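You operate a simulated robot arm through the tools that you are given. There is no shell and no other tool.

You run a simulated robot arm. Do the job below in one go: nothing can be reset, and whatever is moved stays where it is left.

JOB
Brush the bench disc player's lens clean with its tray wound out.
Fine: plug in its holder first and left there; wind the tray out and in again by the white gear knob; lens brush back in its cup; power left off. What is to be rubbed or washed off counts as gone when no trace of it is left.

Only the result counts: the job must be done as asked and must still hold three seconds after the hand-in. Knocking over, shifting, dropping, spilling or breaking anything else fails it.

ROBOT AND FRAMES
A 7-joint arm with a two-finger parallel gripper, fixed in place. Base frame: the origin is on the floor under the middle of its stand, x ahead of it, y to its left, z up; the work surface is at about z = 82. Lengths are in cm, angles in rad, forces in N, time in s.
With the tool pointing down near the work surface it reaches from about 42 to 90 cm from the base axis. Its first joint turns from -2.496 to 2.496 rad. Payload 3 kg.
The TCP is the grasp point between the finger pads, 3 cm short of the fingertips. In the tool frame z runs along the fingers and y along their closing line. The gripper opens to 9.4 cm. The fingers are 2.8 cm wide and 1 cm thick; the gripper's body (5 by 9.6 cm) begins 5.5 cm behind the TCP.
Orientation is that of the tool frame in the base frame, as [roll, pitch, yaw] about the fixed x, y, z axes, in that order (R = Rz(yaw) Ry(pitch) Rx(roll)). With the fingers straight down and closing along the base's y, the tool's x points along the base's -x, its y along +y and its z along -z.

CONTROLS
- The arm moves only by the tool nudge_tool. Its argument "increments" is a list that holds one entry, the list of rows, each a list of 7 numbers: the gripper command, from -1 (shut) to 1 (fully open), values between in proportion, then the shift along the tool's x, y, z in m, then the turn, a rotation vector about the tool's x, y, z in rad. In form: [[[hand, dx, dy, dz, rx, ry, rz], ...]]. A call has 1 to 20 rows; each row shifts and turns the commanded pose from where the row before left it, along the tool's axes as they then stand. Each row takes 0.2 s and may step no farther than 5 cm and 0.15 rad from the row before; otherwise, or with a gripper value out of range, the whole call is refused. A pose out of reach is approached as far as the arm can. The call stops where the force on the tool passes 40 N (or 10 N more than at its start, if that is more) or the arm is blocked; 0.2 s more then pass. The fingers move at their own pace (about 7.2 cm/s each) and stop on an object; they squeeze with about 38 N. The grip force told is the motor's: it shows also when the fingers shut on nothing. Time passes only in rows, and 0.2 s behind the last, so rows that do not move let the fingers close. It gives the time, the measured TCP pose, the force on the tool (base axes), the opening and the grip force at its end, in the units of the frame above (readings bear some noise), with the torque about the TCP (base axes, N m) and any sound that the robot's microphone picked up.
- Cameras (640 x 400 px; columns grow to the right, rows downward): "scene" is fixed at [39.98, 49.89, 147.15]; the picture's right is [-0.54, -0.84, 0.00], its down [-0.67, 0.43, -0.60] and it looks along [0.51, -0.32, -0.80] (base axes); focal length 214 px, centre (320, 200). "wrist" rides on the gripper at [7.6, 1.4, -10.2] in the tool frame; the picture's right is [-0.18, 0.98, 0.00], its down [-0.75, -0.14, -0.64] and it looks along [-0.63, -0.12, 0.77] (tool axes); focal length 243 px, centre (320, 200). There is no depth. A picture from a camera that has moved, and an enlarged one, comes with that camera's place and axes in the base frame and with its lens.
- camera(camera): a new picture of that camera. It takes no simulated time.
- close_up(camera, box): a new picture of the part [left, top, right, bottom] of that camera's present view, enlarged. It takes no simulated time.
- close_job(): hands the job in; it is judged then, once.

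Places have to be worked out from the pictures, the camera data and where the tool is seen. Open the gripper and draw the arm clear of the work before you hand the job in, unless the task says otherwise.

The tools are called after "Emit:" by a JSON object that holds its "method" and its "body". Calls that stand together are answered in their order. nudge_tool: Moves the arm, as the interface text tells. Its arguments: {"type":"object","properties":{"increments":{"type":"array","items":{"type":"array","items":{"type":"array","items":{"type":"number"}}}}},"required":["increments"]} The other tools are called the same way: camera (camera) takes a picture; close_up (camera, box) takes an enlarged picture of a part of a camera's view; close_job () hands the job in.

At the start:

```text
time: 0.0
position: [58.55, -1.45, 125.34]
orientation: [3.141, -0.001, -3.141]
contact_force: [-0.3, 0.0, 0.9]
torque: [-0.01, -0.02, -0.01]
width: 9.4
gripper_force: 0.0
```

scene: 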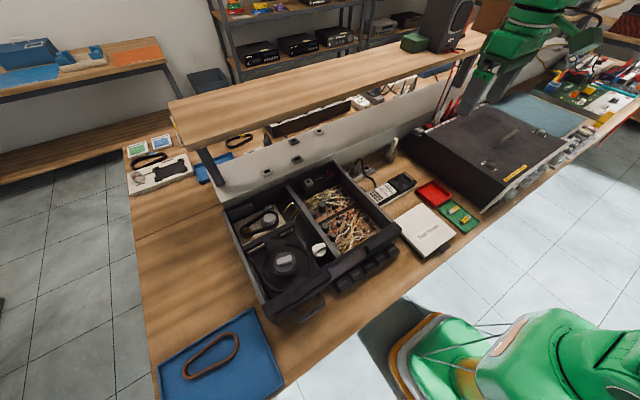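
wrist: 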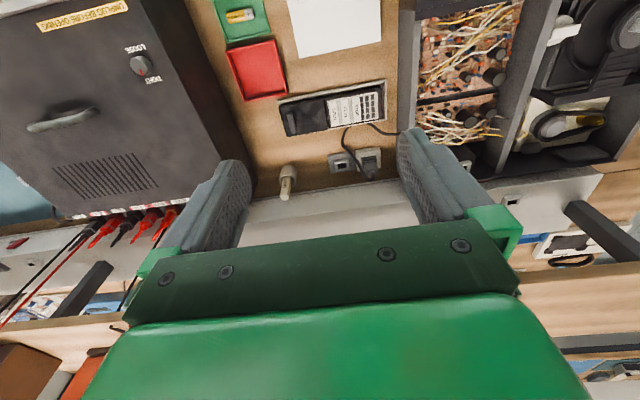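

I'll start by looking closely at the scene from both cameras to identify the player, plug, holder, brush and knob.

Emit:
{"method": "close_up", "body": {"camera": "scene", "box": [210, 150, 410, 330]}}

Emit:
{"method": "close_up", "body": {"camera": "scene", "box": [340, 130, 500, 260]}}

Emit:
{"method": "close_up", "body": {"camera": "wrist", "box": [240, 80, 440, 220]}}

Emit:
{"method": "close_up", "body": {"camera": "wrist", "box": [400, 0, 640, 200]}}

```text
2.22 times, centred on (310, 240) of scene
camera zoom: at [39.98, 49.89, 147.15], right [-0.54, -0.84, 0.0], down [-0.67, 0.43, -0.6], along [0.51, -0.32, -0.8], focal length 477 px, centre (342, 111)
```

zoom: 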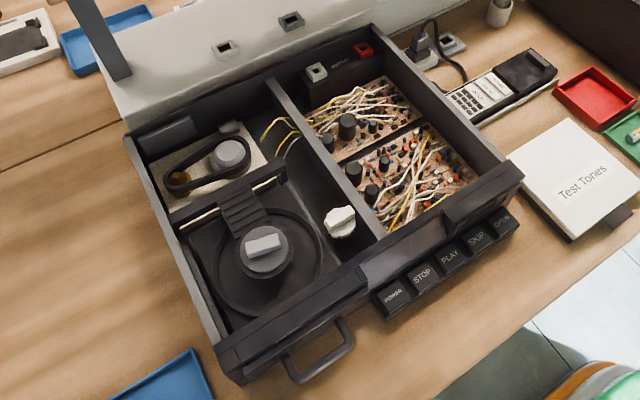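

```text
3.08 times, centred on (420, 195) of scene
camera zoom: at [39.98, 49.89, 147.15], right [-0.54, -0.84, 0.0], down [-0.67, 0.43, -0.6], along [0.51, -0.32, -0.8], focal length 660 px, centre (12, 215)
```

zoom: 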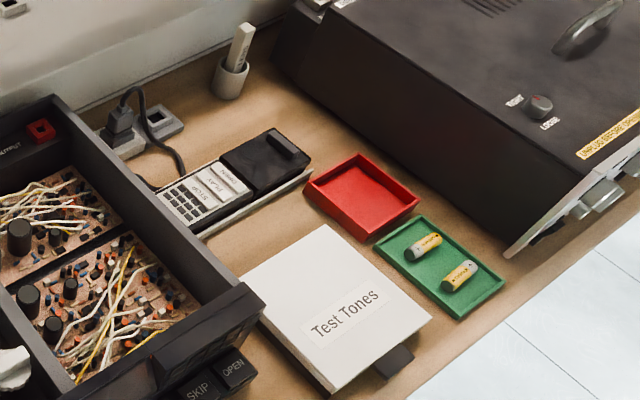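

```text
2.86 times, centred on (340, 150) of wrist
camera zoom: at [50.84, -0.06, 135.62], right [0.18, 0.98, 0.0], down [0.75, -0.14, 0.64], along [0.63, -0.12, -0.77], focal length 693 px, centre (263, 343)
```

zoom: 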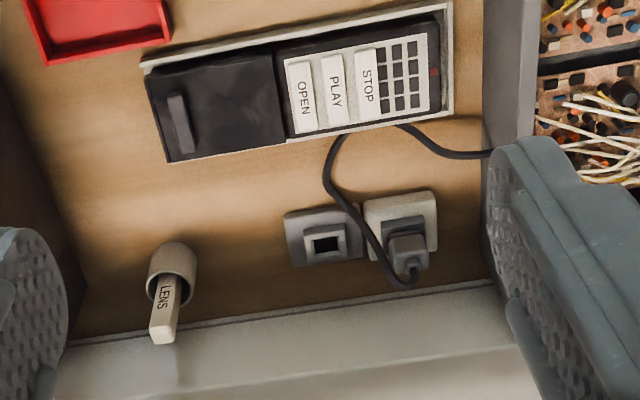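

```text
2.00 times, centred on (520, 100) of wrist
camera zoom: at [50.84, -0.06, 135.62], right [0.18, 0.98, 0.0], down [0.75, -0.14, 0.64], along [0.63, -0.12, -0.77], focal length 485 px, centre (-80, 400)
```

zoom: 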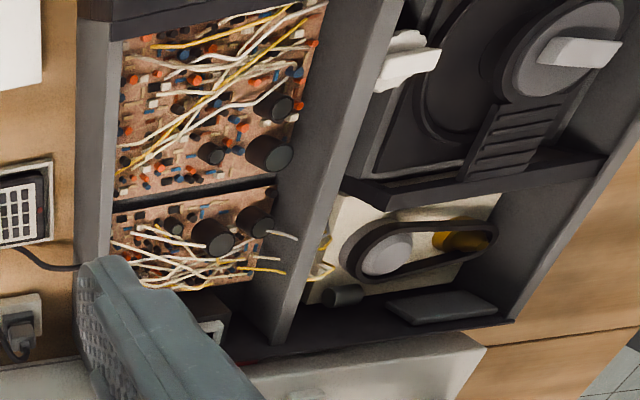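

Next I'll zoom into the shelf and back of the bench, to judge clearances before moving.

Emit:
{"method": "close_up", "body": {"camera": "scene", "box": [120, 60, 320, 220]}}

Emit:
{"method": "close_up", "body": {"camera": "scene", "box": [300, 20, 500, 180]}}

Emit:
{"method": "close_up", "body": {"camera": "scene", "box": [350, 150, 410, 200]}}

Emit:
{"method": "close_up", "body": {"camera": "scene", "box": [220, 190, 340, 320]}}

```text
2.50 times, centred on (220, 140) of scene
camera zoom: at [39.98, 49.89, 147.15], right [-0.54, -0.84, 0.0], down [-0.67, 0.43, -0.6], along [0.51, -0.32, -0.8], focal length 536 px, centre (570, 350)
```

zoom: 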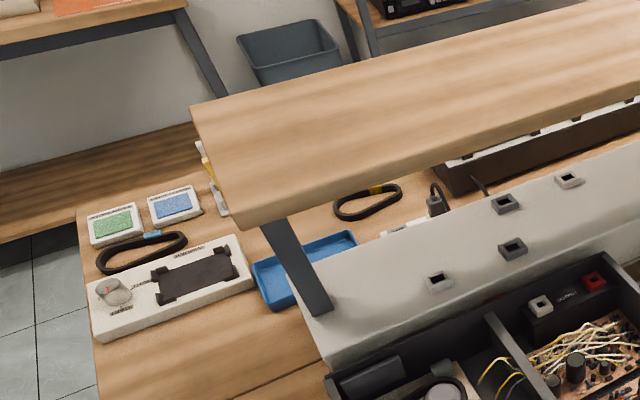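

```text
2.50 times, centred on (400, 100) of scene
camera zoom: at [39.98, 49.89, 147.15], right [-0.54, -0.84, 0.0], down [-0.67, 0.43, -0.6], along [0.51, -0.32, -0.8], focal length 536 px, centre (120, 450)
```

zoom: 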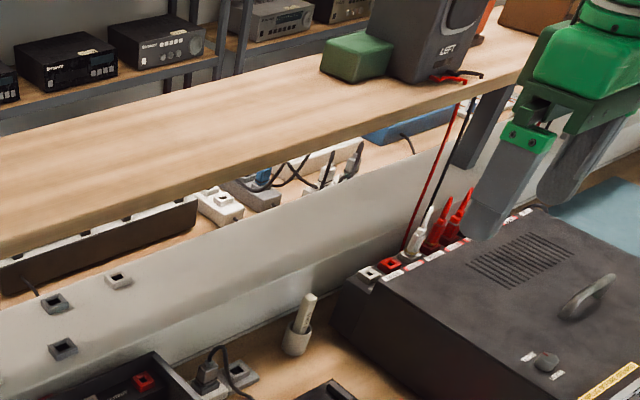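

```text
8.00 times, centred on (380, 175) of scene
camera zoom: at [39.98, 49.89, 147.15], right [-0.54, -0.84, 0.0], down [-0.67, 0.43, -0.6], along [0.51, -0.32, -0.8], focal length 1716 px, centre (-160, 400)
```

zoom: 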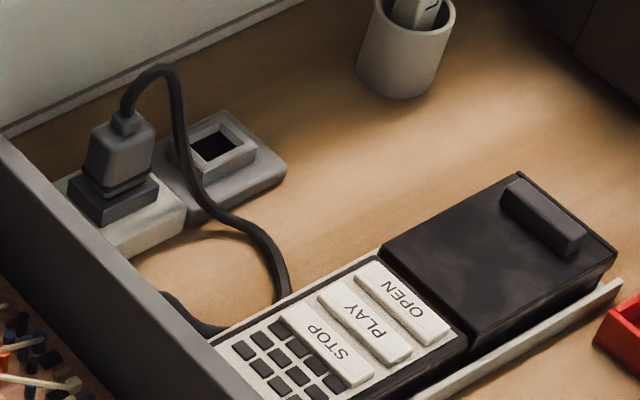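

```text
3.08 times, centred on (280, 255) of scene
camera zoom: at [39.98, 49.89, 147.15], right [-0.54, -0.84, 0.0], down [-0.67, 0.43, -0.6], along [0.51, -0.32, -0.8], focal length 660 px, centre (443, 31)
```

zoom: 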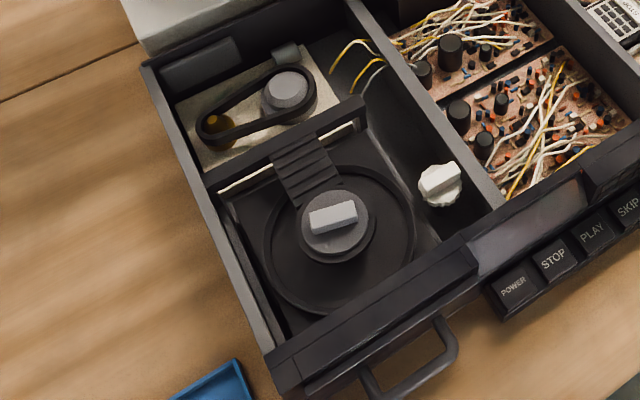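

The plug stands upright in the white socket on the bench near (82.5, 6), with the grey holder frame beside it near (83, -1) and the brush cup near (83, -14). I'll move the arm to a nearer, lower viewpoint that's still well above everything.

Emit:
{"method": "nudge_tool", "body": {"increments": [[[1, -0.0242, 0.0092, 0.0333, 0, 0, 0], [1, -0.0242, 0.0092, 0.0333, 0, 0, 0], [1, -0.0242, 0.0092, 0.0333, 0, 0, 0], [1, -0.0242, 0.0092, 0.0333, 0, 0, 0], [1, -0.0242, 0.0092, 0.0333, 0, 0, 0], [1, -0.0242, 0.0092, 0.0333, 0, 0, 0], [1, 0, 0, 0, 0, 0, 0], [1, 0, 0, 0, 0, 0, 0]]]}}

Emit:
{"method": "camera", "body": {"camera": "wrist"}}

Emit:
{"method": "camera", "body": {"camera": "scene"}}

```text
time: 1.8
position: [73.06, 3.75, 105.23]
orientation: [-3.141, 0.001, -3.14]
contact_force: [0.0, -0.2, -0.6]
torque: [0.0, -0.04, -0.02]
width: 9.39
gripper_force: 0.0
```

```text
taken
camera wrist: at [65.33, 5.11, 115.51], right [0.18, 0.98, 0.0], down [0.75, -0.14, 0.64], along [0.63, -0.12, -0.77], focal length 243 px, centre (320, 200)
```

wrist: 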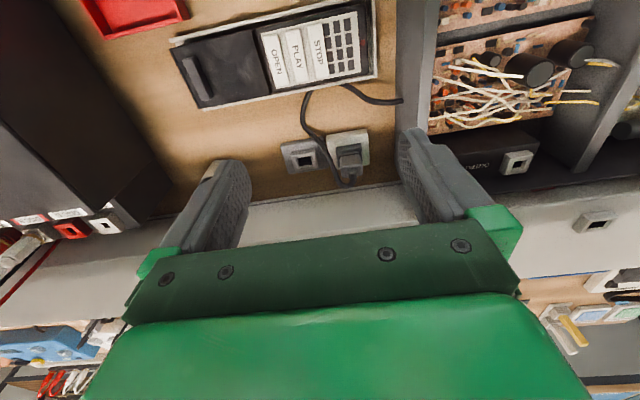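

```text
taken
```

scene: 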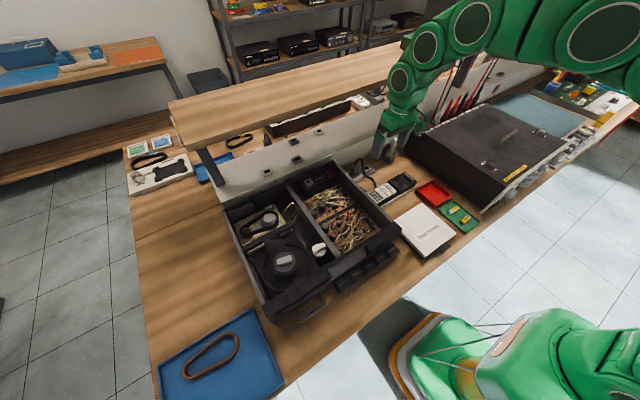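

Emit:
{"method": "close_up", "body": {"camera": "wrist", "box": [260, 80, 420, 200]}}

Emit:
{"method": "close_up", "body": {"camera": "scene", "box": [340, 60, 480, 210]}}

```text
3.33 times, centred on (340, 140) of wrist
camera zoom: at [65.33, 5.11, 115.51], right [0.18, 0.98, 0.0], down [0.75, -0.14, 0.64], along [0.63, -0.12, -0.77], focal length 809 px, centre (253, 400)
```

zoom: 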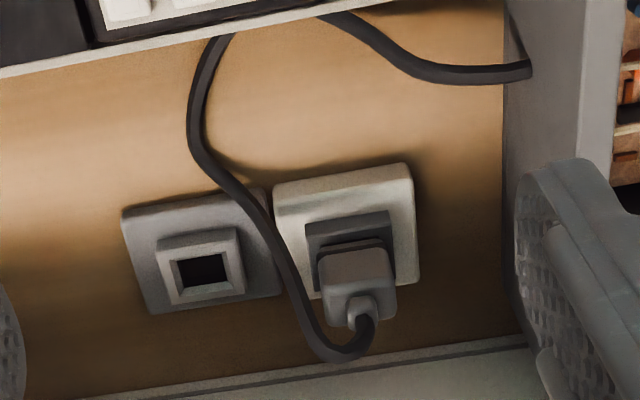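

```text
2.67 times, centred on (410, 135) of scene
camera zoom: at [39.98, 49.89, 147.15], right [-0.54, -0.84, 0.0], down [-0.67, 0.43, -0.6], along [0.51, -0.32, -0.8], focal length 572 px, centre (80, 373)
```

zoom: 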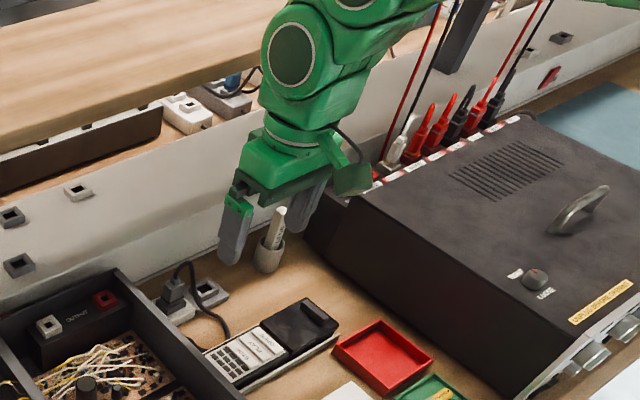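

The plug body is about 3 × 2.3 cm with its top near z 89.5, and its cord loops off the -y side. So I'll grip it along x to keep the fingers away from the cord. First I'll rotate the hand 90° in place, well above everything.

Emit:
{"method": "nudge_tool", "body": {"increments": [[[1, 0, 0, 0, 0, 0, -0.1428], [1, 0, 0, 0, 0, 0, -0.1428], [1, 0, 0, 0, 0, 0, -0.1428], [1, 0, 0, 0, 0, 0, -0.1428], [1, 0, 0, 0, 0, 0, -0.1428], [1, 0, 0, 0, 0, 0, -0.1428], [1, 0, 0, 0, 0, 0, -0.1428], [1, 0, 0, 0, 0, 0, -0.1428], [1, 0, 0, 0, 0, 0, -0.1428], [1, 0, 0, 0, 0, 0, -0.1428], [1, 0, 0, 0, 0, 0, -0.1428], [1, 0, 0, 0, 0, 0, 0], [1, 0, 0, 0, 0, 0, 0]]]}}

Emit:
{"method": "camera", "body": {"camera": "wrist"}}

Emit:
{"method": "camera", "body": {"camera": "scene"}}

```text
time: 4.6
position: [73.0, 4.13, 105.44]
orientation: [-3.141, 0.0, -1.568]
contact_force: [-0.1, 0.3, 0.2]
torque: [0.01, -0.02, 0.02]
width: 9.4
gripper_force: 0.0
```

```text
taken
camera wrist: at [71.51, -3.53, 115.7], right [-0.98, 0.18, 0.0], down [0.14, 0.75, 0.64], along [0.12, 0.63, -0.77], focal length 243 px, centre (320, 200)
```

wrist: 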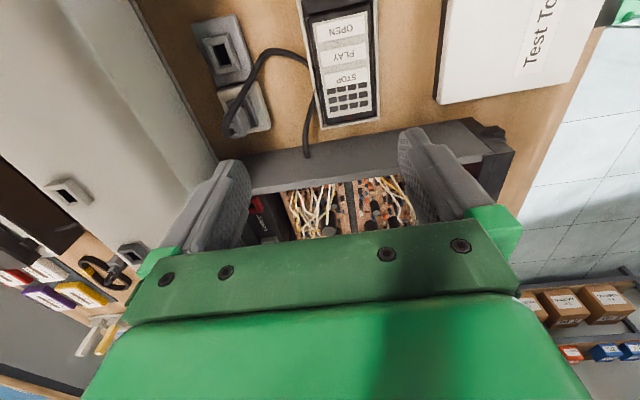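

```text
taken
```

scene: 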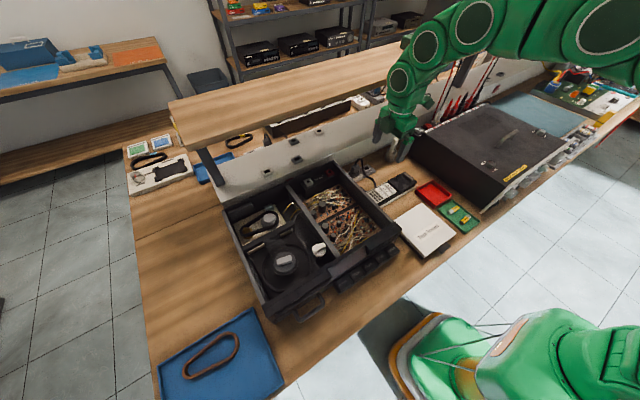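

Emit:
{"method": "close_up", "body": {"camera": "wrist", "box": [180, 0, 320, 160]}}

```text
2.50 times, centred on (250, 80) of wrist
camera zoom: at [71.51, -3.53, 115.7], right [-0.98, 0.18, 0.0], down [0.14, 0.75, 0.64], along [0.12, 0.63, -0.77], focal length 606 px, centre (495, 500)
```

zoom: 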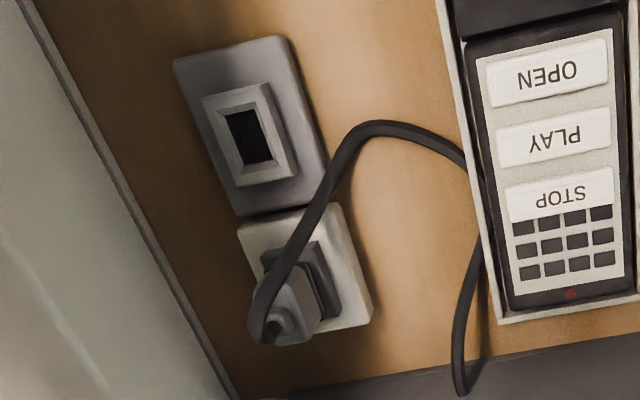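

Two viewpoints now agree: plug centre ≈ (83.2, 6.05), holder hole ≈ (83.2, -0.6). I'll move above the plug at a safe height and check clearance to the shelf and trunking.

Emit:
{"method": "nudge_tool", "body": {"increments": [[[0.3, -0.0048, -0.0254, 0, 0, 0, 0], [0.3, -0.0048, -0.0254, 0, 0, 0, 0], [0.3, -0.0048, -0.0254, 0, 0, 0, 0], [0.3, -0.0048, -0.0254, 0, 0, 0, 0], [0.3, 0, 0, 0.02, 0, 0, 0], [0.3, 0, 0, 0.02, 0, 0, 0], [0.3, 0, 0, 0.02, 0, 0, 0], [0.3, 0, 0, 0, 0, 0, 0], [0.3, 0, 0, 0, 0, 0, 0]]]}}

Emit:
{"method": "camera", "body": {"camera": "wrist"}}

Emit:
{"method": "close_up", "body": {"camera": "scene", "box": [330, 60, 470, 210]}}

```text
time: 6.6
position: [83.37, 5.95, 99.39]
orientation: [3.141, 0.0, -1.569]
contact_force: [0.6, -0.6, 0.2]
torque: [0.0, 0.0, 0.02]
width: 6.12
gripper_force: 0.0
```

```text
taken
camera wrist: at [81.74, -1.65, 109.58], right [-0.98, 0.18, 0.0], down [0.14, 0.75, 0.64], along [0.12, 0.63, -0.77], focal length 243 px, centre (320, 200)
```

wrist: 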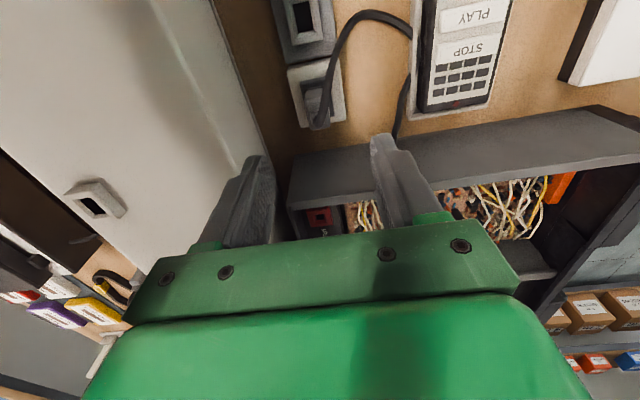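

```text
2.67 times, centred on (400, 135) of scene
camera zoom: at [39.98, 49.89, 147.15], right [-0.54, -0.84, 0.0], down [-0.67, 0.43, -0.6], along [0.51, -0.32, -0.8], focal length 572 px, centre (107, 373)
```

zoom: 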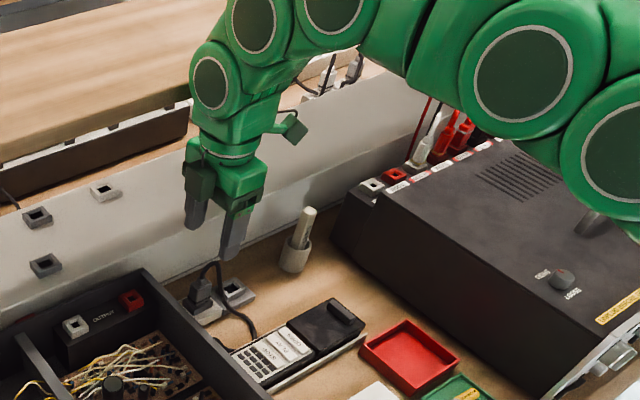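

No contact so far, and the wrist joint looks clear of the shelf. I'll take a closer look at the plug from here to refine the alignment before descending.

Emit:
{"method": "close_up", "body": {"camera": "wrist", "box": [240, 0, 400, 150]}}

Emit:
{"method": "close_up", "body": {"camera": "scene", "box": [355, 130, 415, 190]}}

```text
2.67 times, centred on (320, 75) of wrist
camera zoom: at [81.74, -1.65, 109.58], right [-0.98, 0.18, 0.0], down [0.14, 0.75, 0.64], along [0.12, 0.63, -0.77], focal length 647 px, centre (320, 533)
```

zoom: 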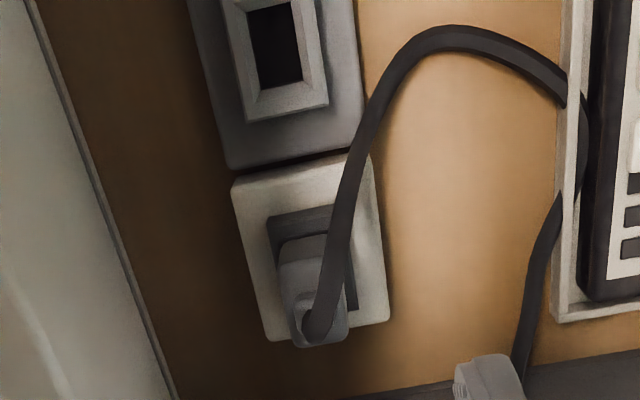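

```text
6.67 times, centred on (385, 160) of scene
camera zoom: at [39.98, 49.89, 147.15], right [-0.54, -0.84, 0.0], down [-0.67, 0.43, -0.6], along [0.51, -0.32, -0.8], focal length 1430 px, centre (-113, 467)
```

zoom: 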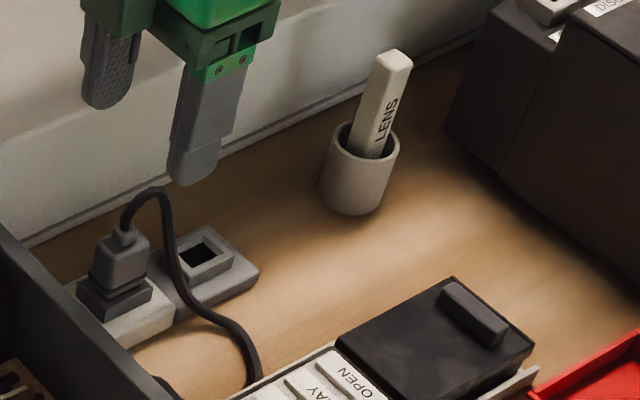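

Plug centre refined to (83.2, 6.1), and the path down looks clear of the cord. I'll descend gradually to z ≈ 88.3 with the fingers half open.

Emit:
{"method": "nudge_tool", "body": {"increments": [[[0.2, -0.0015, 0.0015, 0.015, 0, 0, 0], [0.2, 0, 0, 0.015, 0, 0, 0], [0.2, 0, 0, 0.015, 0, 0, 0], [0.2, 0, 0, 0.015, 0, 0, 0], [0.2, 0, 0, 0.015, 0, 0, 0], [0.2, 0, 0, 0, 0, 0, 0]]]}}

Emit:
{"method": "camera", "body": {"camera": "wrist"}}

Emit:
{"method": "close_up", "body": {"camera": "scene", "box": [330, 60, 470, 210]}}

```text
time: 8.0
position: [83.04, 6.14, 91.8]
orientation: [3.141, 0.001, -1.57]
contact_force: [0.3, 0.1, -0.9]
torque: [-0.02, 0.02, 0.01]
width: 5.66
gripper_force: 0.1
```

```text
taken
camera wrist: at [81.45, -1.48, 102.06], right [-0.98, 0.18, 0.0], down [0.14, 0.75, 0.64], along [0.12, 0.63, -0.77], focal length 243 px, centre (320, 200)
```

wrist: 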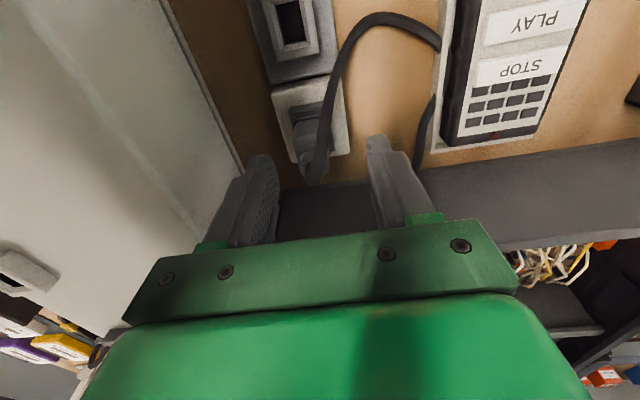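

```text
2.67 times, centred on (400, 135) of scene
camera zoom: at [39.98, 49.89, 147.15], right [-0.54, -0.84, 0.0], down [-0.67, 0.43, -0.6], along [0.51, -0.32, -0.8], focal length 572 px, centre (107, 373)
```

zoom: 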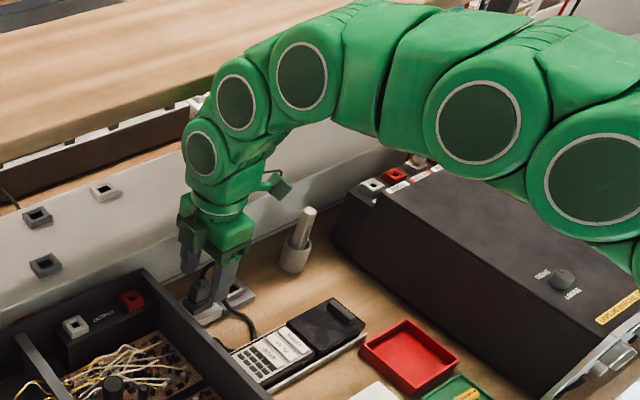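

No contact so far and the fingers straddle the plug. I'll go down the last 3.5 cm.

Emit:
{"method": "nudge_tool", "body": {"increments": [[[0.2, 0, -0.001, 0.012, 0, 0, 0], [0.2, 0, 0, 0.012, 0, 0, 0], [0.2, 0, 0, 0.011, 0, 0, 0], [0.2, 0, 0, 0, 0, 0, 0]]]}}

Emit:
{"method": "camera", "body": {"camera": "wrist"}}

Emit:
{"method": "close_up", "body": {"camera": "scene", "box": [340, 120, 420, 190]}}

```text
time: 9.0
position: [83.15, 6.14, 88.34]
orientation: [3.141, 0.001, -1.572]
contact_force: [-0.8, 0.6, 0.4]
torque: [-0.02, 0.01, -0.02]
width: 5.63
gripper_force: 0.0
```

```text
taken
camera wrist: at [81.63, -1.43, 98.61], right [-0.98, 0.18, 0.0], down [0.14, 0.75, 0.64], along [0.12, 0.63, -0.77], focal length 243 px, centre (320, 200)
```

wrist: 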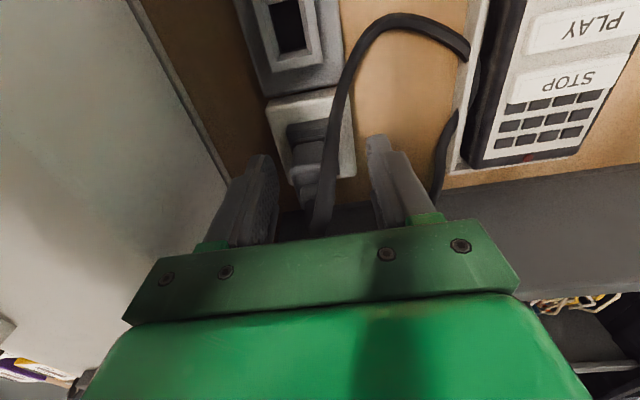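

```text
5.71 times, centred on (380, 155) of scene
camera zoom: at [39.98, 49.89, 147.15], right [-0.54, -0.84, 0.0], down [-0.67, 0.43, -0.6], along [0.51, -0.32, -0.8], focal length 1226 px, centre (-23, 457)
```

zoom: 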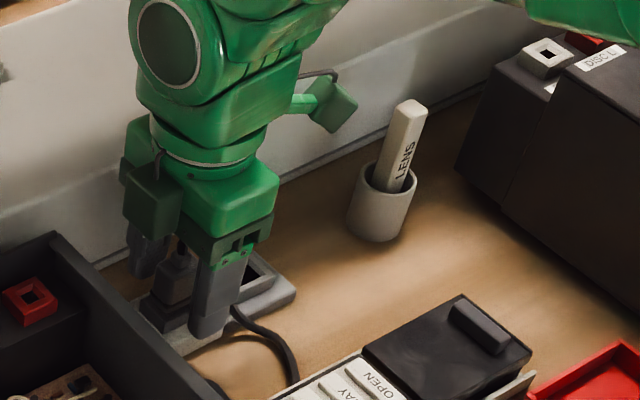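

Fingers straddle the plug body. I'll close on it.

Emit:
{"method": "nudge_tool", "body": {"increments": [[[-1, 0, 0, 0, 0, 0, 0], [-1, 0, 0, 0, 0, 0, 0], [-1, 0, 0, 0, 0, 0, 0], [-1, 0, 0, 0, 0, 0, 0]]]}}

Emit:
{"method": "camera", "body": {"camera": "wrist"}}

```text
time: 10.0
position: [83.19, 6.06, 88.36]
orientation: [3.141, -0.001, -1.571]
contact_force: [9.9, 0.3, 1.2]
torque: [0.0, -0.33, 0.05]
width: 2.38
gripper_force: 37.5
```

```text
taken
camera wrist: at [81.65, -1.43, 98.61], right [-0.98, 0.18, 0.0], down [0.14, 0.75, 0.64], along [0.12, 0.63, -0.77], focal length 243 px, centre (320, 200)
```

wrist: 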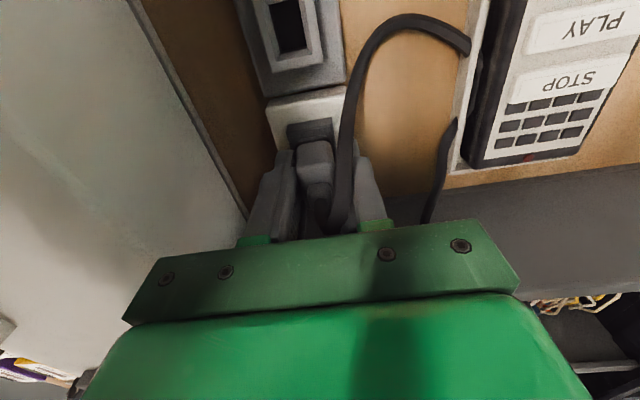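

Gripped at 2.38 cm with a ~10 N sideways load, so the plug sits slightly further in +x. I'll shift a millimetre to relieve that before pulling.

Emit:
{"method": "nudge_tool", "body": {"increments": [[[-1, 0, -0.001, 0, 0, 0, 0], [-1, 0, 0, 0, 0, 0, 0]]]}}

```text
time: 10.6
position: [83.25, 6.25, 88.46]
orientation: [3.14, 0.0, -1.569]
contact_force: [-3.0, 0.2, 3.2]
torque: [0.01, 0.07, -0.02]
width: 2.38
gripper_force: 37.5
```

Side load is nearly gone. Now I'll pull the plug straight up, slowly.

Emit:
{"method": "nudge_tool", "body": {"increments": [[[-1, 0, 0.0002, -0.003, 0, 0, 0], [-1, 0, 0, -0.004, 0, 0, 0], [-1, 0, 0, -0.006, 0, 0, 0], [-1, 0, 0, -0.008, 0, 0, 0], [-1, 0, 0, -0.01, 0, 0, 0], [-1, 0, 0, -0.01, 0, 0, 0], [-1, 0, 0, 0, 0, 0, 0]]]}}

Emit:
{"method": "camera", "body": {"camera": "wrist"}}

Emit:
{"method": "close_up", "body": {"camera": "scene", "box": [340, 120, 420, 190]}}

```text
time: 12.2
position: [83.43, 6.2, 92.44]
orientation: [-3.141, 0.0, -1.571]
contact_force: [-0.7, 0.6, -1.0]
torque: [0.0, -0.01, 0.03]
width: 2.36
gripper_force: 38.5
```

```text
taken
camera wrist: at [81.78, -1.39, 102.71], right [-0.98, 0.18, 0.0], down [0.14, 0.75, 0.64], along [0.12, 0.63, -0.77], focal length 243 px, centre (320, 200)
```

wrist: 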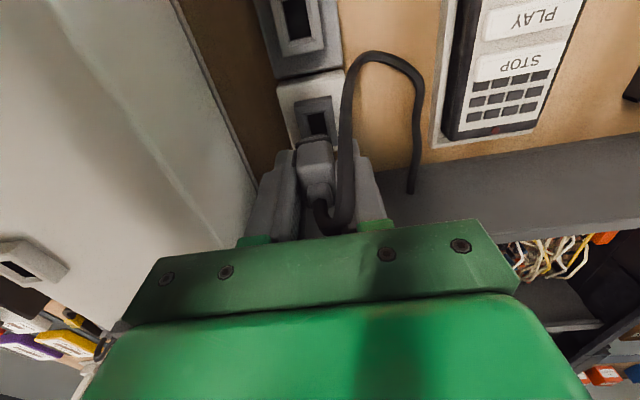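

```text
5.71 times, centred on (380, 155) of scene
camera zoom: at [39.98, 49.89, 147.15], right [-0.54, -0.84, 0.0], down [-0.67, 0.43, -0.6], along [0.51, -0.32, -0.8], focal length 1226 px, centre (-23, 457)
```

zoom: 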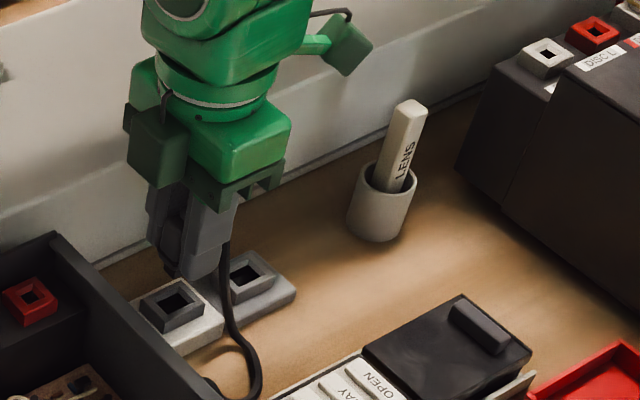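

The plug is out and the cord follows freely. I'll measure the vector between the socket hole and the holder hole in close-ups, for an accurate transfer.

Emit:
{"method": "close_up", "body": {"camera": "wrist", "box": [230, 0, 390, 150]}}

Emit:
{"method": "close_up", "body": {"camera": "scene", "box": [350, 155, 390, 185]}}

```text
2.67 times, centred on (310, 75) of wrist
camera zoom: at [81.78, -1.39, 102.71], right [-0.98, 0.18, 0.0], down [0.14, 0.75, 0.64], along [0.12, 0.63, -0.77], focal length 647 px, centre (347, 533)
```

zoom: 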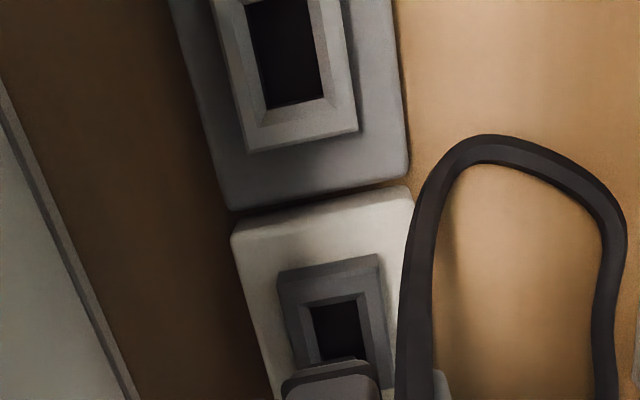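

```text
13.33 times, centred on (370, 170) of scene
camera zoom: at [39.98, 49.89, 147.15], right [-0.54, -0.84, 0.0], down [-0.67, 0.43, -0.6], along [0.51, -0.32, -0.8], focal length 2860 px, centre (-347, 600)
```

zoom: 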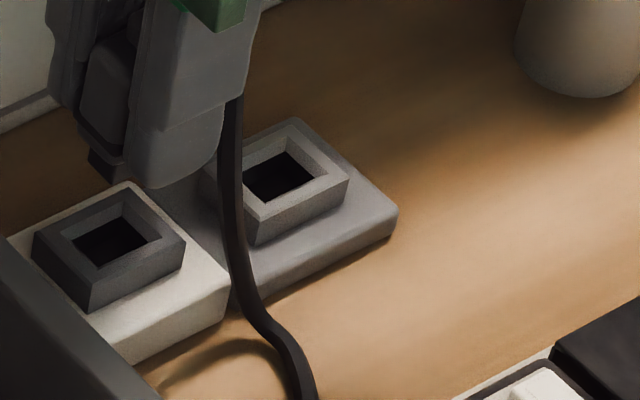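

The two plates are collinear, about 6.35 cm apart in y, with the holder's frame slightly lower. I'll carry the plug over the holder at this height and check the alignment from both cameras.

Emit:
{"method": "nudge_tool", "body": {"increments": [[[-1, 0.0159, 0, 0, 0, 0, 0], [-1, 0.0159, 0, 0, 0, 0, 0], [-1, 0.0159, 0, 0, 0, 0, 0], [-1, 0.0158, 0, 0, 0, 0, 0], [-1, 0, 0, 0, 0, 0, 0], [-1, 0, 0, 0, 0, 0, 0]]]}}

Emit:
{"method": "camera", "body": {"camera": "wrist"}}

Emit:
{"method": "close_up", "body": {"camera": "wrist", "box": [230, 60, 390, 240]}}

Emit:
{"method": "close_up", "body": {"camera": "scene", "box": [350, 135, 410, 185]}}

```text
time: 13.6
position: [83.26, -0.23, 92.6]
orientation: [3.141, -0.003, -1.572]
contact_force: [0.1, 0.1, -1.4]
torque: [0.0, 0.03, 0.03]
width: 2.35
gripper_force: 37.7
```

```text
taken
camera wrist: at [81.73, -7.82, 102.76], right [-0.98, 0.18, 0.0], down [0.14, 0.75, 0.64], along [0.12, 0.63, -0.77], focal length 243 px, centre (320, 200)
```

wrist: 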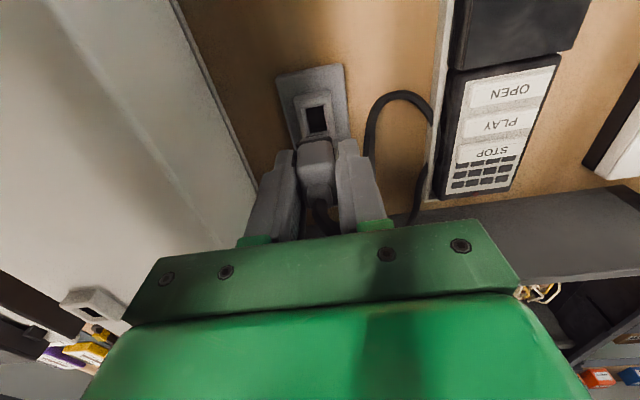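

```text
2.22 times, centred on (310, 150) of wrist
camera zoom: at [81.73, -7.82, 102.76], right [-0.98, 0.18, 0.0], down [0.14, 0.75, 0.64], along [0.12, 0.63, -0.77], focal length 539 px, centre (342, 311)
```

zoom: 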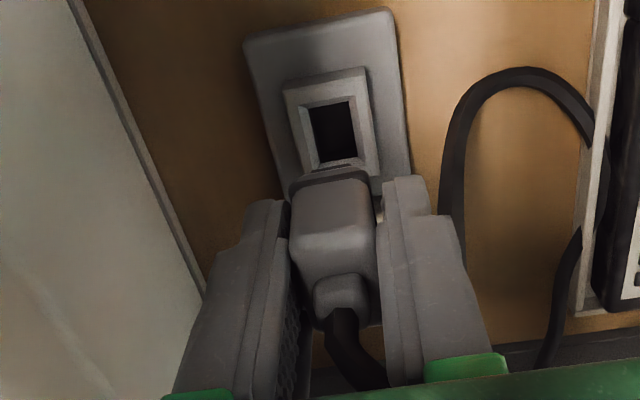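

```text
8.00 times, centred on (380, 160) of scene
camera zoom: at [39.98, 49.89, 147.15], right [-0.54, -0.84, 0.0], down [-0.67, 0.43, -0.6], along [0.51, -0.32, -0.8], focal length 1716 px, centre (-160, 520)
```

zoom: 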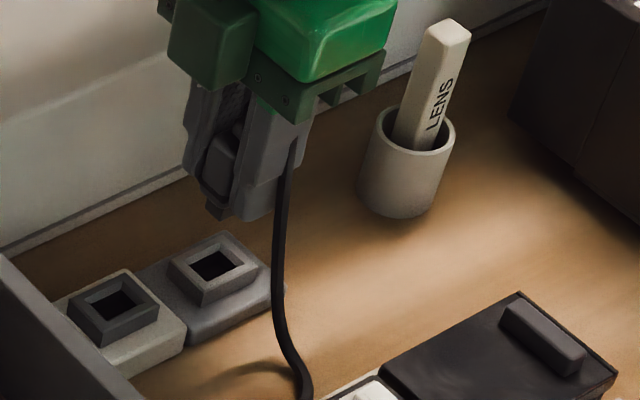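

The plug is nearly centred over the holder; both views suggest a further ~1 mm in -y. I'll correct that and lower slowly, watching the force.

Emit:
{"method": "nudge_tool", "body": {"increments": [[[-1, 0.001, 0, 0.006, 0, 0, 0], [-1, 0, 0, 0.006, 0, 0, 0], [-1, 0, 0, 0.006, 0, 0, 0], [-1, 0, 0, 0, 0, 0, 0]]]}}

Emit:
{"method": "close_up", "body": {"camera": "wrist", "box": [230, 60, 390, 240]}}

Emit:
{"method": "close_up", "body": {"camera": "scene", "box": [350, 150, 400, 185]}}

```text
time: 14.6
position: [83.18, -0.4, 90.77]
orientation: [3.141, 0.001, -1.572]
contact_force: [0.0, 0.2, -1.0]
torque: [0.0, 0.0, 0.0]
width: 2.36
gripper_force: 38.3
```

```text
2.22 times, centred on (310, 150) of wrist
camera zoom: at [81.66, -8.01, 101.01], right [-0.98, 0.18, 0.0], down [0.14, 0.75, 0.64], along [0.12, 0.63, -0.77], focal length 539 px, centre (342, 311)
```

zoom: 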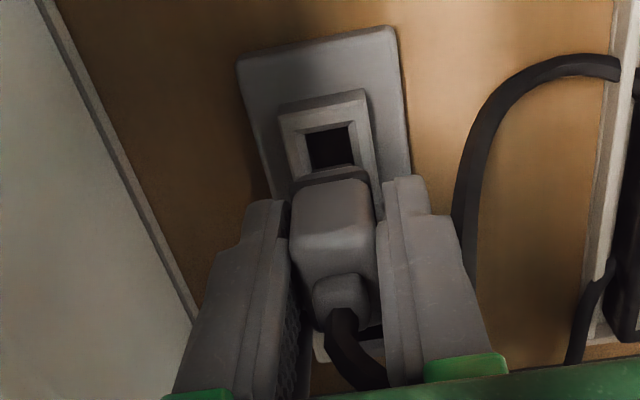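

```text
11.43 times, centred on (375, 168) of scene
camera zoom: at [39.98, 49.89, 147.15], right [-0.54, -0.84, 0.0], down [-0.67, 0.43, -0.6], along [0.51, -0.32, -0.8], focal length 2451 px, centre (-309, 571)
```

zoom: 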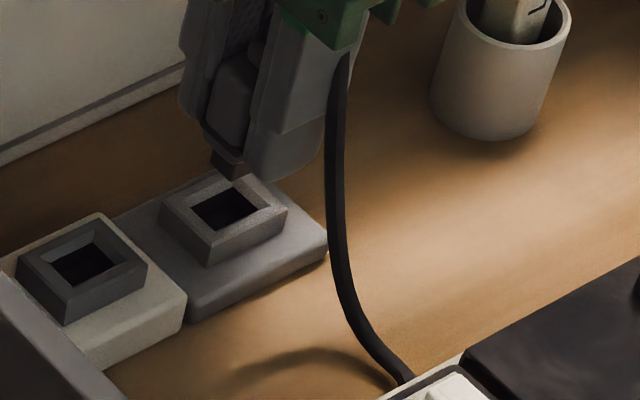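

Still no contact, and the prong block sits just above the frame, roughly centred. I'll continue down in small steps.

Emit:
{"method": "nudge_tool", "body": {"increments": [[[-1, 0, 0, 0.004, 0, 0, 0], [-1, 0, 0, 0.004, 0, 0, 0], [-1, 0, 0, 0.003, 0, 0, 0], [-1, 0, 0, 0, 0, 0, 0]]]}}

Emit:
{"method": "close_up", "body": {"camera": "wrist", "box": [230, 60, 390, 240]}}

Emit:
{"method": "close_up", "body": {"camera": "scene", "box": [350, 150, 400, 185]}}

```text
time: 15.6
position: [83.26, -0.5, 89.71]
orientation: [3.141, 0.0, -1.572]
contact_force: [0.1, -0.5, -0.4]
torque: [-0.01, -0.01, -0.03]
width: 2.34
gripper_force: 37.8
```

```text
2.22 times, centred on (310, 150) of wrist
camera zoom: at [81.7, -8.06, 99.91], right [-0.98, 0.18, 0.0], down [0.14, 0.75, 0.64], along [0.12, 0.63, -0.77], focal length 539 px, centre (342, 311)
```

zoom: 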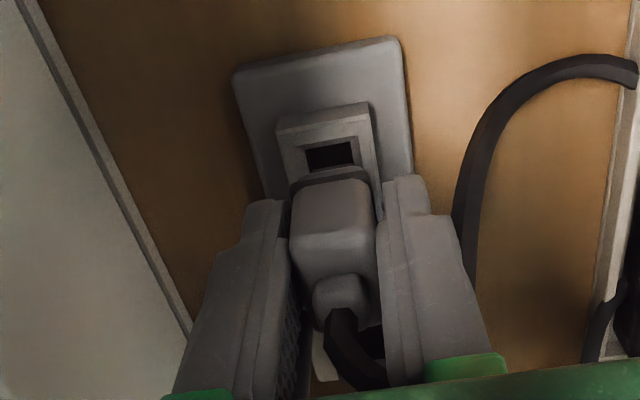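

```text
11.43 times, centred on (375, 168) of scene
camera zoom: at [39.98, 49.89, 147.15], right [-0.54, -0.84, 0.0], down [-0.67, 0.43, -0.6], along [0.51, -0.32, -0.8], focal length 2451 px, centre (-309, 571)
```

zoom: 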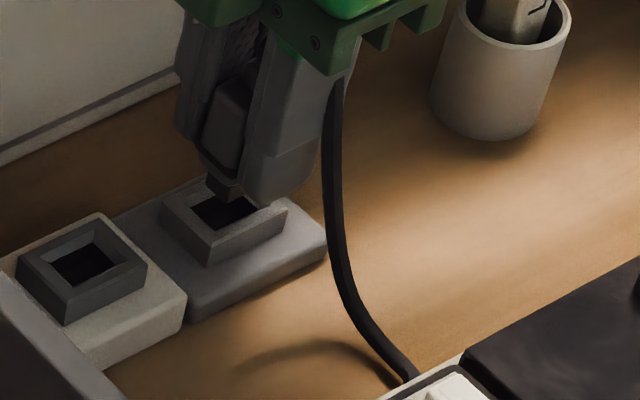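

Emit:
{"method": "close_up", "body": {"camera": "scene", "box": [360, 158, 380, 172]}}

Emit:
{"method": "close_up", "body": {"camera": "wrist", "box": [290, 90, 350, 140]}}

```text
16.00 times, centred on (370, 165) of scene
camera zoom: at [39.98, 49.89, 147.15], right [-0.54, -0.84, 0.0], down [-0.67, 0.43, -0.6], along [0.51, -0.32, -0.8], focal length 3432 px, centre (-480, 760)
```

zoom: 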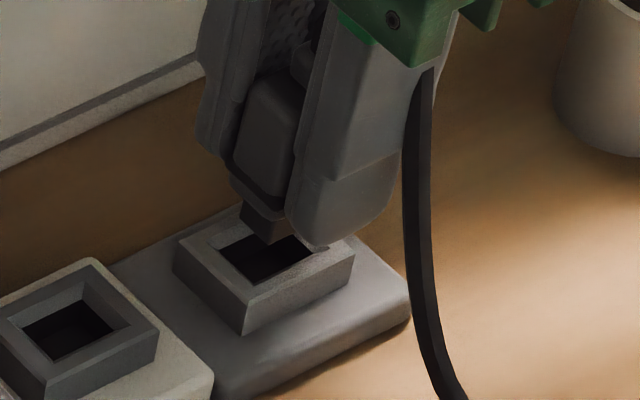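

```text
8.00 times, centred on (320, 115) of wrist
camera zoom: at [81.7, -8.06, 99.91], right [-0.98, 0.18, 0.0], down [0.14, 0.75, 0.64], along [0.12, 0.63, -0.77], focal length 1941 px, centre (320, 880)
```

zoom: 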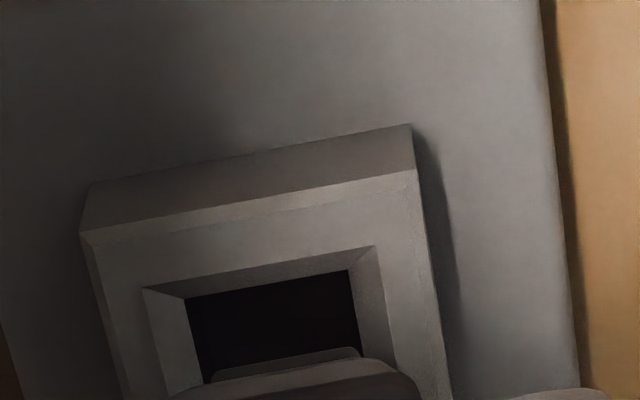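

The prong block is centred over the chamfered hole within about a millimetre. I'll continue down in small steps with a 0.5 mm +x correction, watching for seating.

Emit:
{"method": "nudge_tool", "body": {"increments": [[[-1, 0, -0.0005, 0.003, 0, 0, 0], [-1, 0, 0, 0.003, 0, 0, 0], [-1, 0, 0, 0.003, 0, 0, 0], [-1, 0, 0, 0, 0, 0, 0]]]}}

Emit:
{"method": "close_up", "body": {"camera": "scene", "box": [360, 158, 380, 172]}}

Emit:
{"method": "close_up", "body": {"camera": "wrist", "box": [280, 90, 350, 150]}}

```text
time: 16.6
position: [83.33, -0.41, 88.78]
orientation: [-3.142, 0.0, -1.571]
contact_force: [0.6, -0.2, 0.6]
torque: [-0.01, 0.0, -0.02]
width: 2.36
gripper_force: 38.1
```

```text
16.00 times, centred on (370, 165) of scene
camera zoom: at [39.98, 49.89, 147.15], right [-0.54, -0.84, 0.0], down [-0.67, 0.43, -0.6], along [0.51, -0.32, -0.8], focal length 3432 px, centre (-480, 760)
```

zoom: 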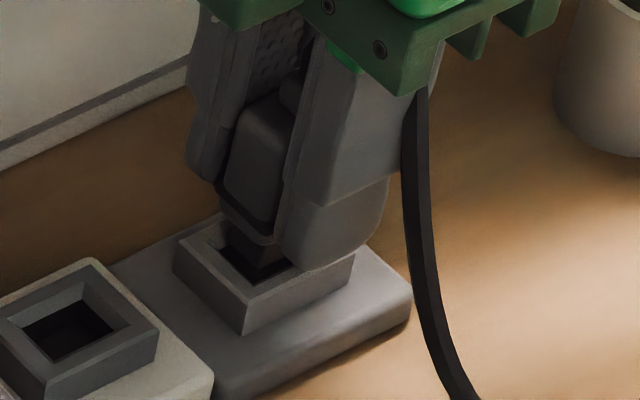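

```text
6.67 times, centred on (315, 120) of wrist
camera zoom: at [81.81, -8.03, 98.98], right [-0.98, 0.18, 0.0], down [0.14, 0.75, 0.64], along [0.12, 0.63, -0.77], focal length 1618 px, centre (353, 733)
```

zoom: 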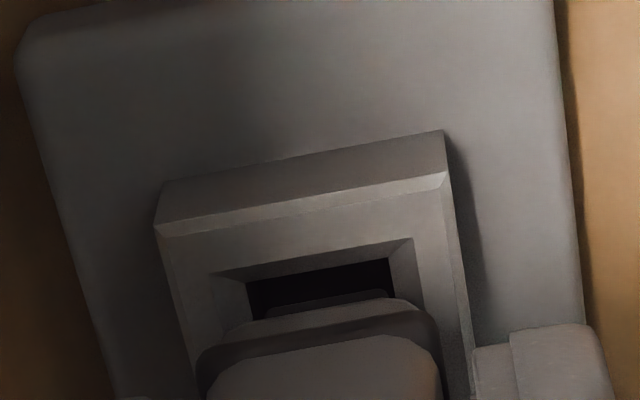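

The prong is entering the hole cleanly with no force. I'll keep lowering until it seats.

Emit:
{"method": "nudge_tool", "body": {"increments": [[[-1, 0, 0, 0.002, 0, 0, 0], [-1, 0, 0, 0.002, 0, 0, 0], [-1, 0, 0, 0.002, 0, 0, 0], [-1, 0, 0, 0, 0, 0, 0]]]}}

Emit:
{"method": "close_up", "body": {"camera": "scene", "box": [360, 158, 380, 172]}}

Emit:
{"method": "close_up", "body": {"camera": "wrist", "box": [280, 90, 350, 150]}}

```text
time: 17.6
position: [83.22, -0.4, 88.16]
orientation: [3.141, 0.0, -1.571]
contact_force: [-0.2, 0.5, -1.1]
torque: [-0.04, 0.0, 0.01]
width: 2.35
gripper_force: 38.4
```

```text
16.00 times, centred on (370, 165) of scene
camera zoom: at [39.98, 49.89, 147.15], right [-0.54, -0.84, 0.0], down [-0.67, 0.43, -0.6], along [0.51, -0.32, -0.8], focal length 3432 px, centre (-480, 760)
```

zoom: 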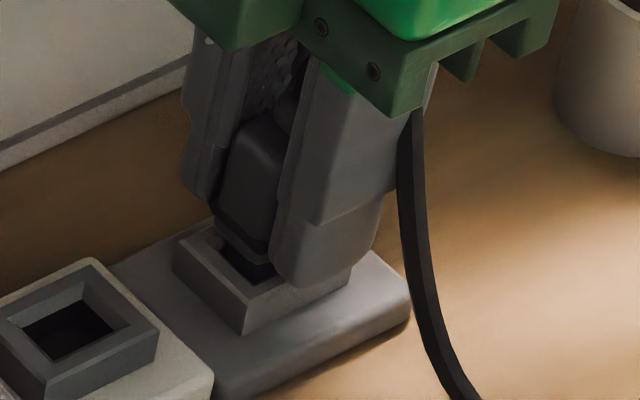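

```text
6.67 times, centred on (315, 120) of wrist
camera zoom: at [81.81, -7.99, 98.35], right [-0.98, 0.18, 0.0], down [0.14, 0.75, 0.64], along [0.12, 0.63, -0.77], focal length 1618 px, centre (353, 733)
```

zoom: 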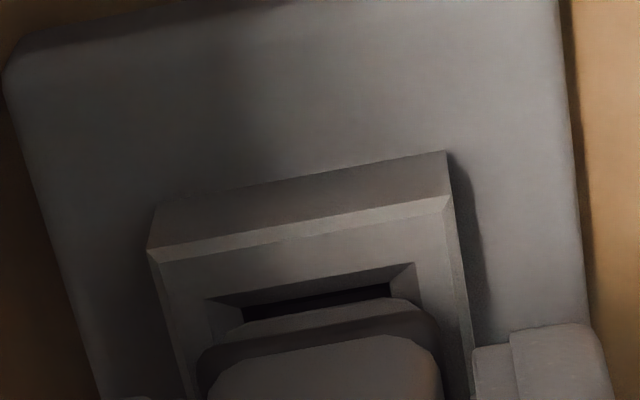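

Emit:
{"method": "nudge_tool", "body": {"increments": [[[-1, 0, 0, 0.0015, 0, 0, 0], [-1, 0, 0, 0.0015, 0, 0, 0], [-1, 0, 0, 0.0015, 0, 0, 0], [-1, 0, 0, 0, 0, 0, 0]]]}}

Emit:
{"method": "close_up", "body": {"camera": "scene", "box": [360, 158, 380, 172]}}

Emit:
{"method": "close_up", "body": {"camera": "wrist", "box": [280, 90, 350, 150]}}

```text
time: 18.6
position: [83.31, -0.38, 87.87]
orientation: [3.139, 0.0, -1.569]
contact_force: [0.4, 0.3, -0.5]
torque: [0.02, 0.0, -0.01]
width: 2.37
gripper_force: 37.9
```

```text
16.00 times, centred on (370, 165) of scene
camera zoom: at [39.98, 49.89, 147.15], right [-0.54, -0.84, 0.0], down [-0.67, 0.43, -0.6], along [0.51, -0.32, -0.8], focal length 3432 px, centre (-480, 760)
```

zoom: 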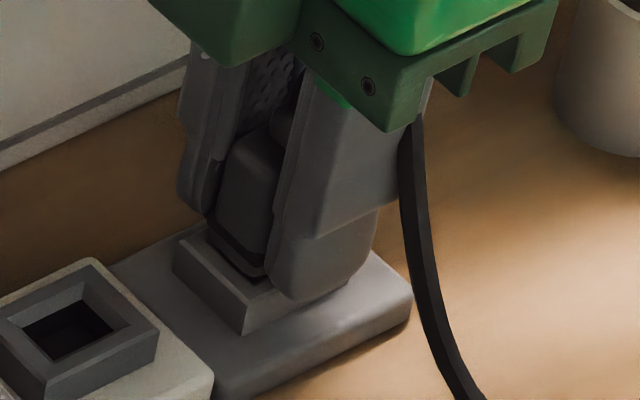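

```text
6.67 times, centred on (315, 120) of wrist
camera zoom: at [81.81, -7.95, 97.93], right [-0.98, 0.18, 0.0], down [0.14, 0.75, 0.64], along [0.12, 0.63, -0.77], focal length 1618 px, centre (353, 733)
```

zoom: 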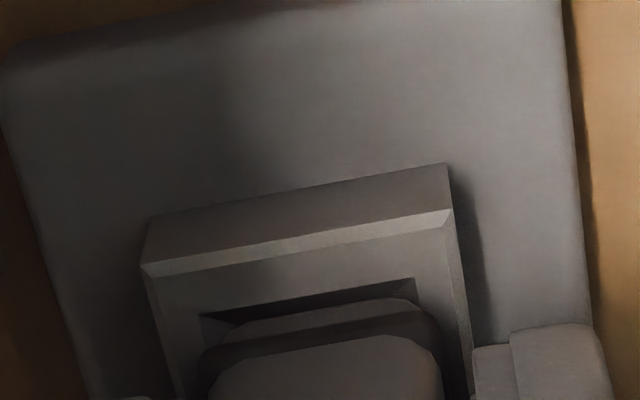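

Emit:
{"method": "nudge_tool", "body": {"increments": [[[-1, 0, 0, 0.001, 0, 0, 0], [-1, 0, 0, 0.001, 0, 0, 0], [-1, 0, 0, 0.001, 0, 0, 0], [-1, 0, 0, 0, 0, 0, 0]]]}}

Emit:
{"method": "close_up", "body": {"camera": "scene", "box": [360, 158, 380, 172]}}

Emit:
{"method": "close_up", "body": {"camera": "wrist", "box": [280, 90, 350, 150]}}

```text
time: 19.6
position: [83.28, -0.32, 87.51]
orientation: [-3.138, 0.0, -1.571]
contact_force: [2.9, -0.5, 21.2]
torque: [-0.04, 0.06, -0.01]
width: 2.33
gripper_force: 38.2
```

```text
16.00 times, centred on (370, 165) of scene
camera zoom: at [39.98, 49.89, 147.15], right [-0.54, -0.84, 0.0], down [-0.67, 0.43, -0.6], along [0.51, -0.32, -0.8], focal length 3432 px, centre (-480, 760)
```

zoom: 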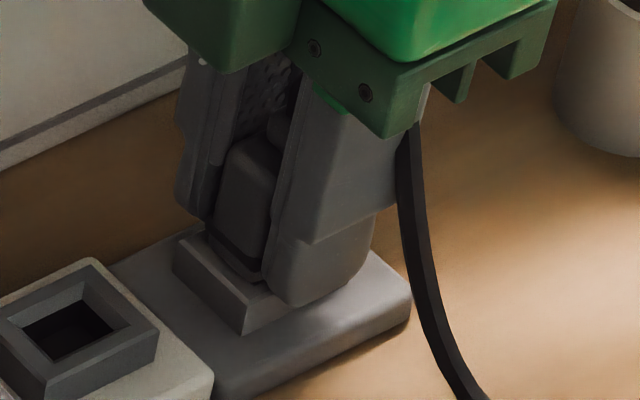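

```text
6.67 times, centred on (315, 120) of wrist
camera zoom: at [81.82, -7.94, 97.73], right [-0.98, 0.18, 0.0], down [0.14, 0.75, 0.64], along [0.12, 0.63, -0.77], focal length 1618 px, centre (353, 733)
```

zoom: 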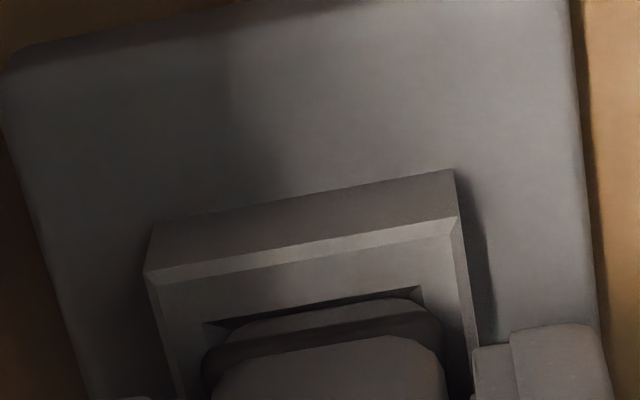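

Contact at 21 N upward: the plug is seated in the holder. I'll ease off the push, open the fingers partway, then check before lifting.

Emit:
{"method": "nudge_tool", "body": {"increments": [[[-1, 0, 0, -0.0012, 0, 0, 0], [0.0, 0, 0, 0, 0, 0, 0], [0.0, 0, 0, 0, 0, 0, 0], [0.0, 0, 0, 0, 0, 0, 0]]]}}

Emit:
{"method": "close_up", "body": {"camera": "scene", "box": [350, 150, 400, 185]}}

Emit:
{"method": "camera", "body": {"camera": "wrist"}}

```text
time: 20.6
position: [83.32, -0.35, 87.43]
orientation: [3.141, 0.0, -1.572]
contact_force: [0.4, 0.1, -0.5]
torque: [-0.05, 0.01, 0.0]
width: 4.71
gripper_force: 0.1
```

```text
11.43 times, centred on (375, 168) of scene
camera zoom: at [39.98, 49.89, 147.15], right [-0.54, -0.84, 0.0], down [-0.67, 0.43, -0.6], along [0.51, -0.32, -0.8], focal length 2451 px, centre (-309, 571)
```

zoom: 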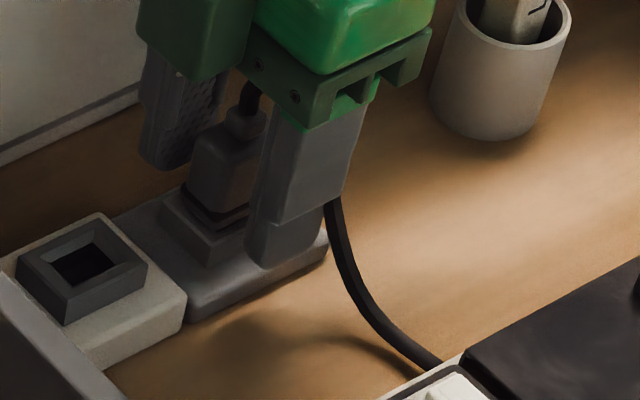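

```text
taken
camera wrist: at [81.8, -7.92, 97.7], right [-0.98, 0.18, 0.0], down [0.14, 0.75, 0.64], along [0.12, 0.63, -0.77], focal length 243 px, centre (320, 200)
```

wrist: 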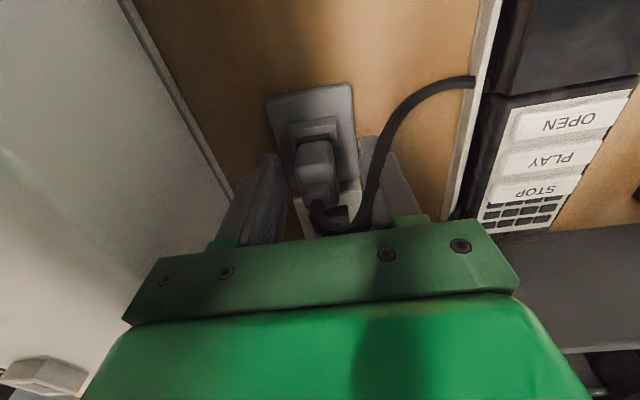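

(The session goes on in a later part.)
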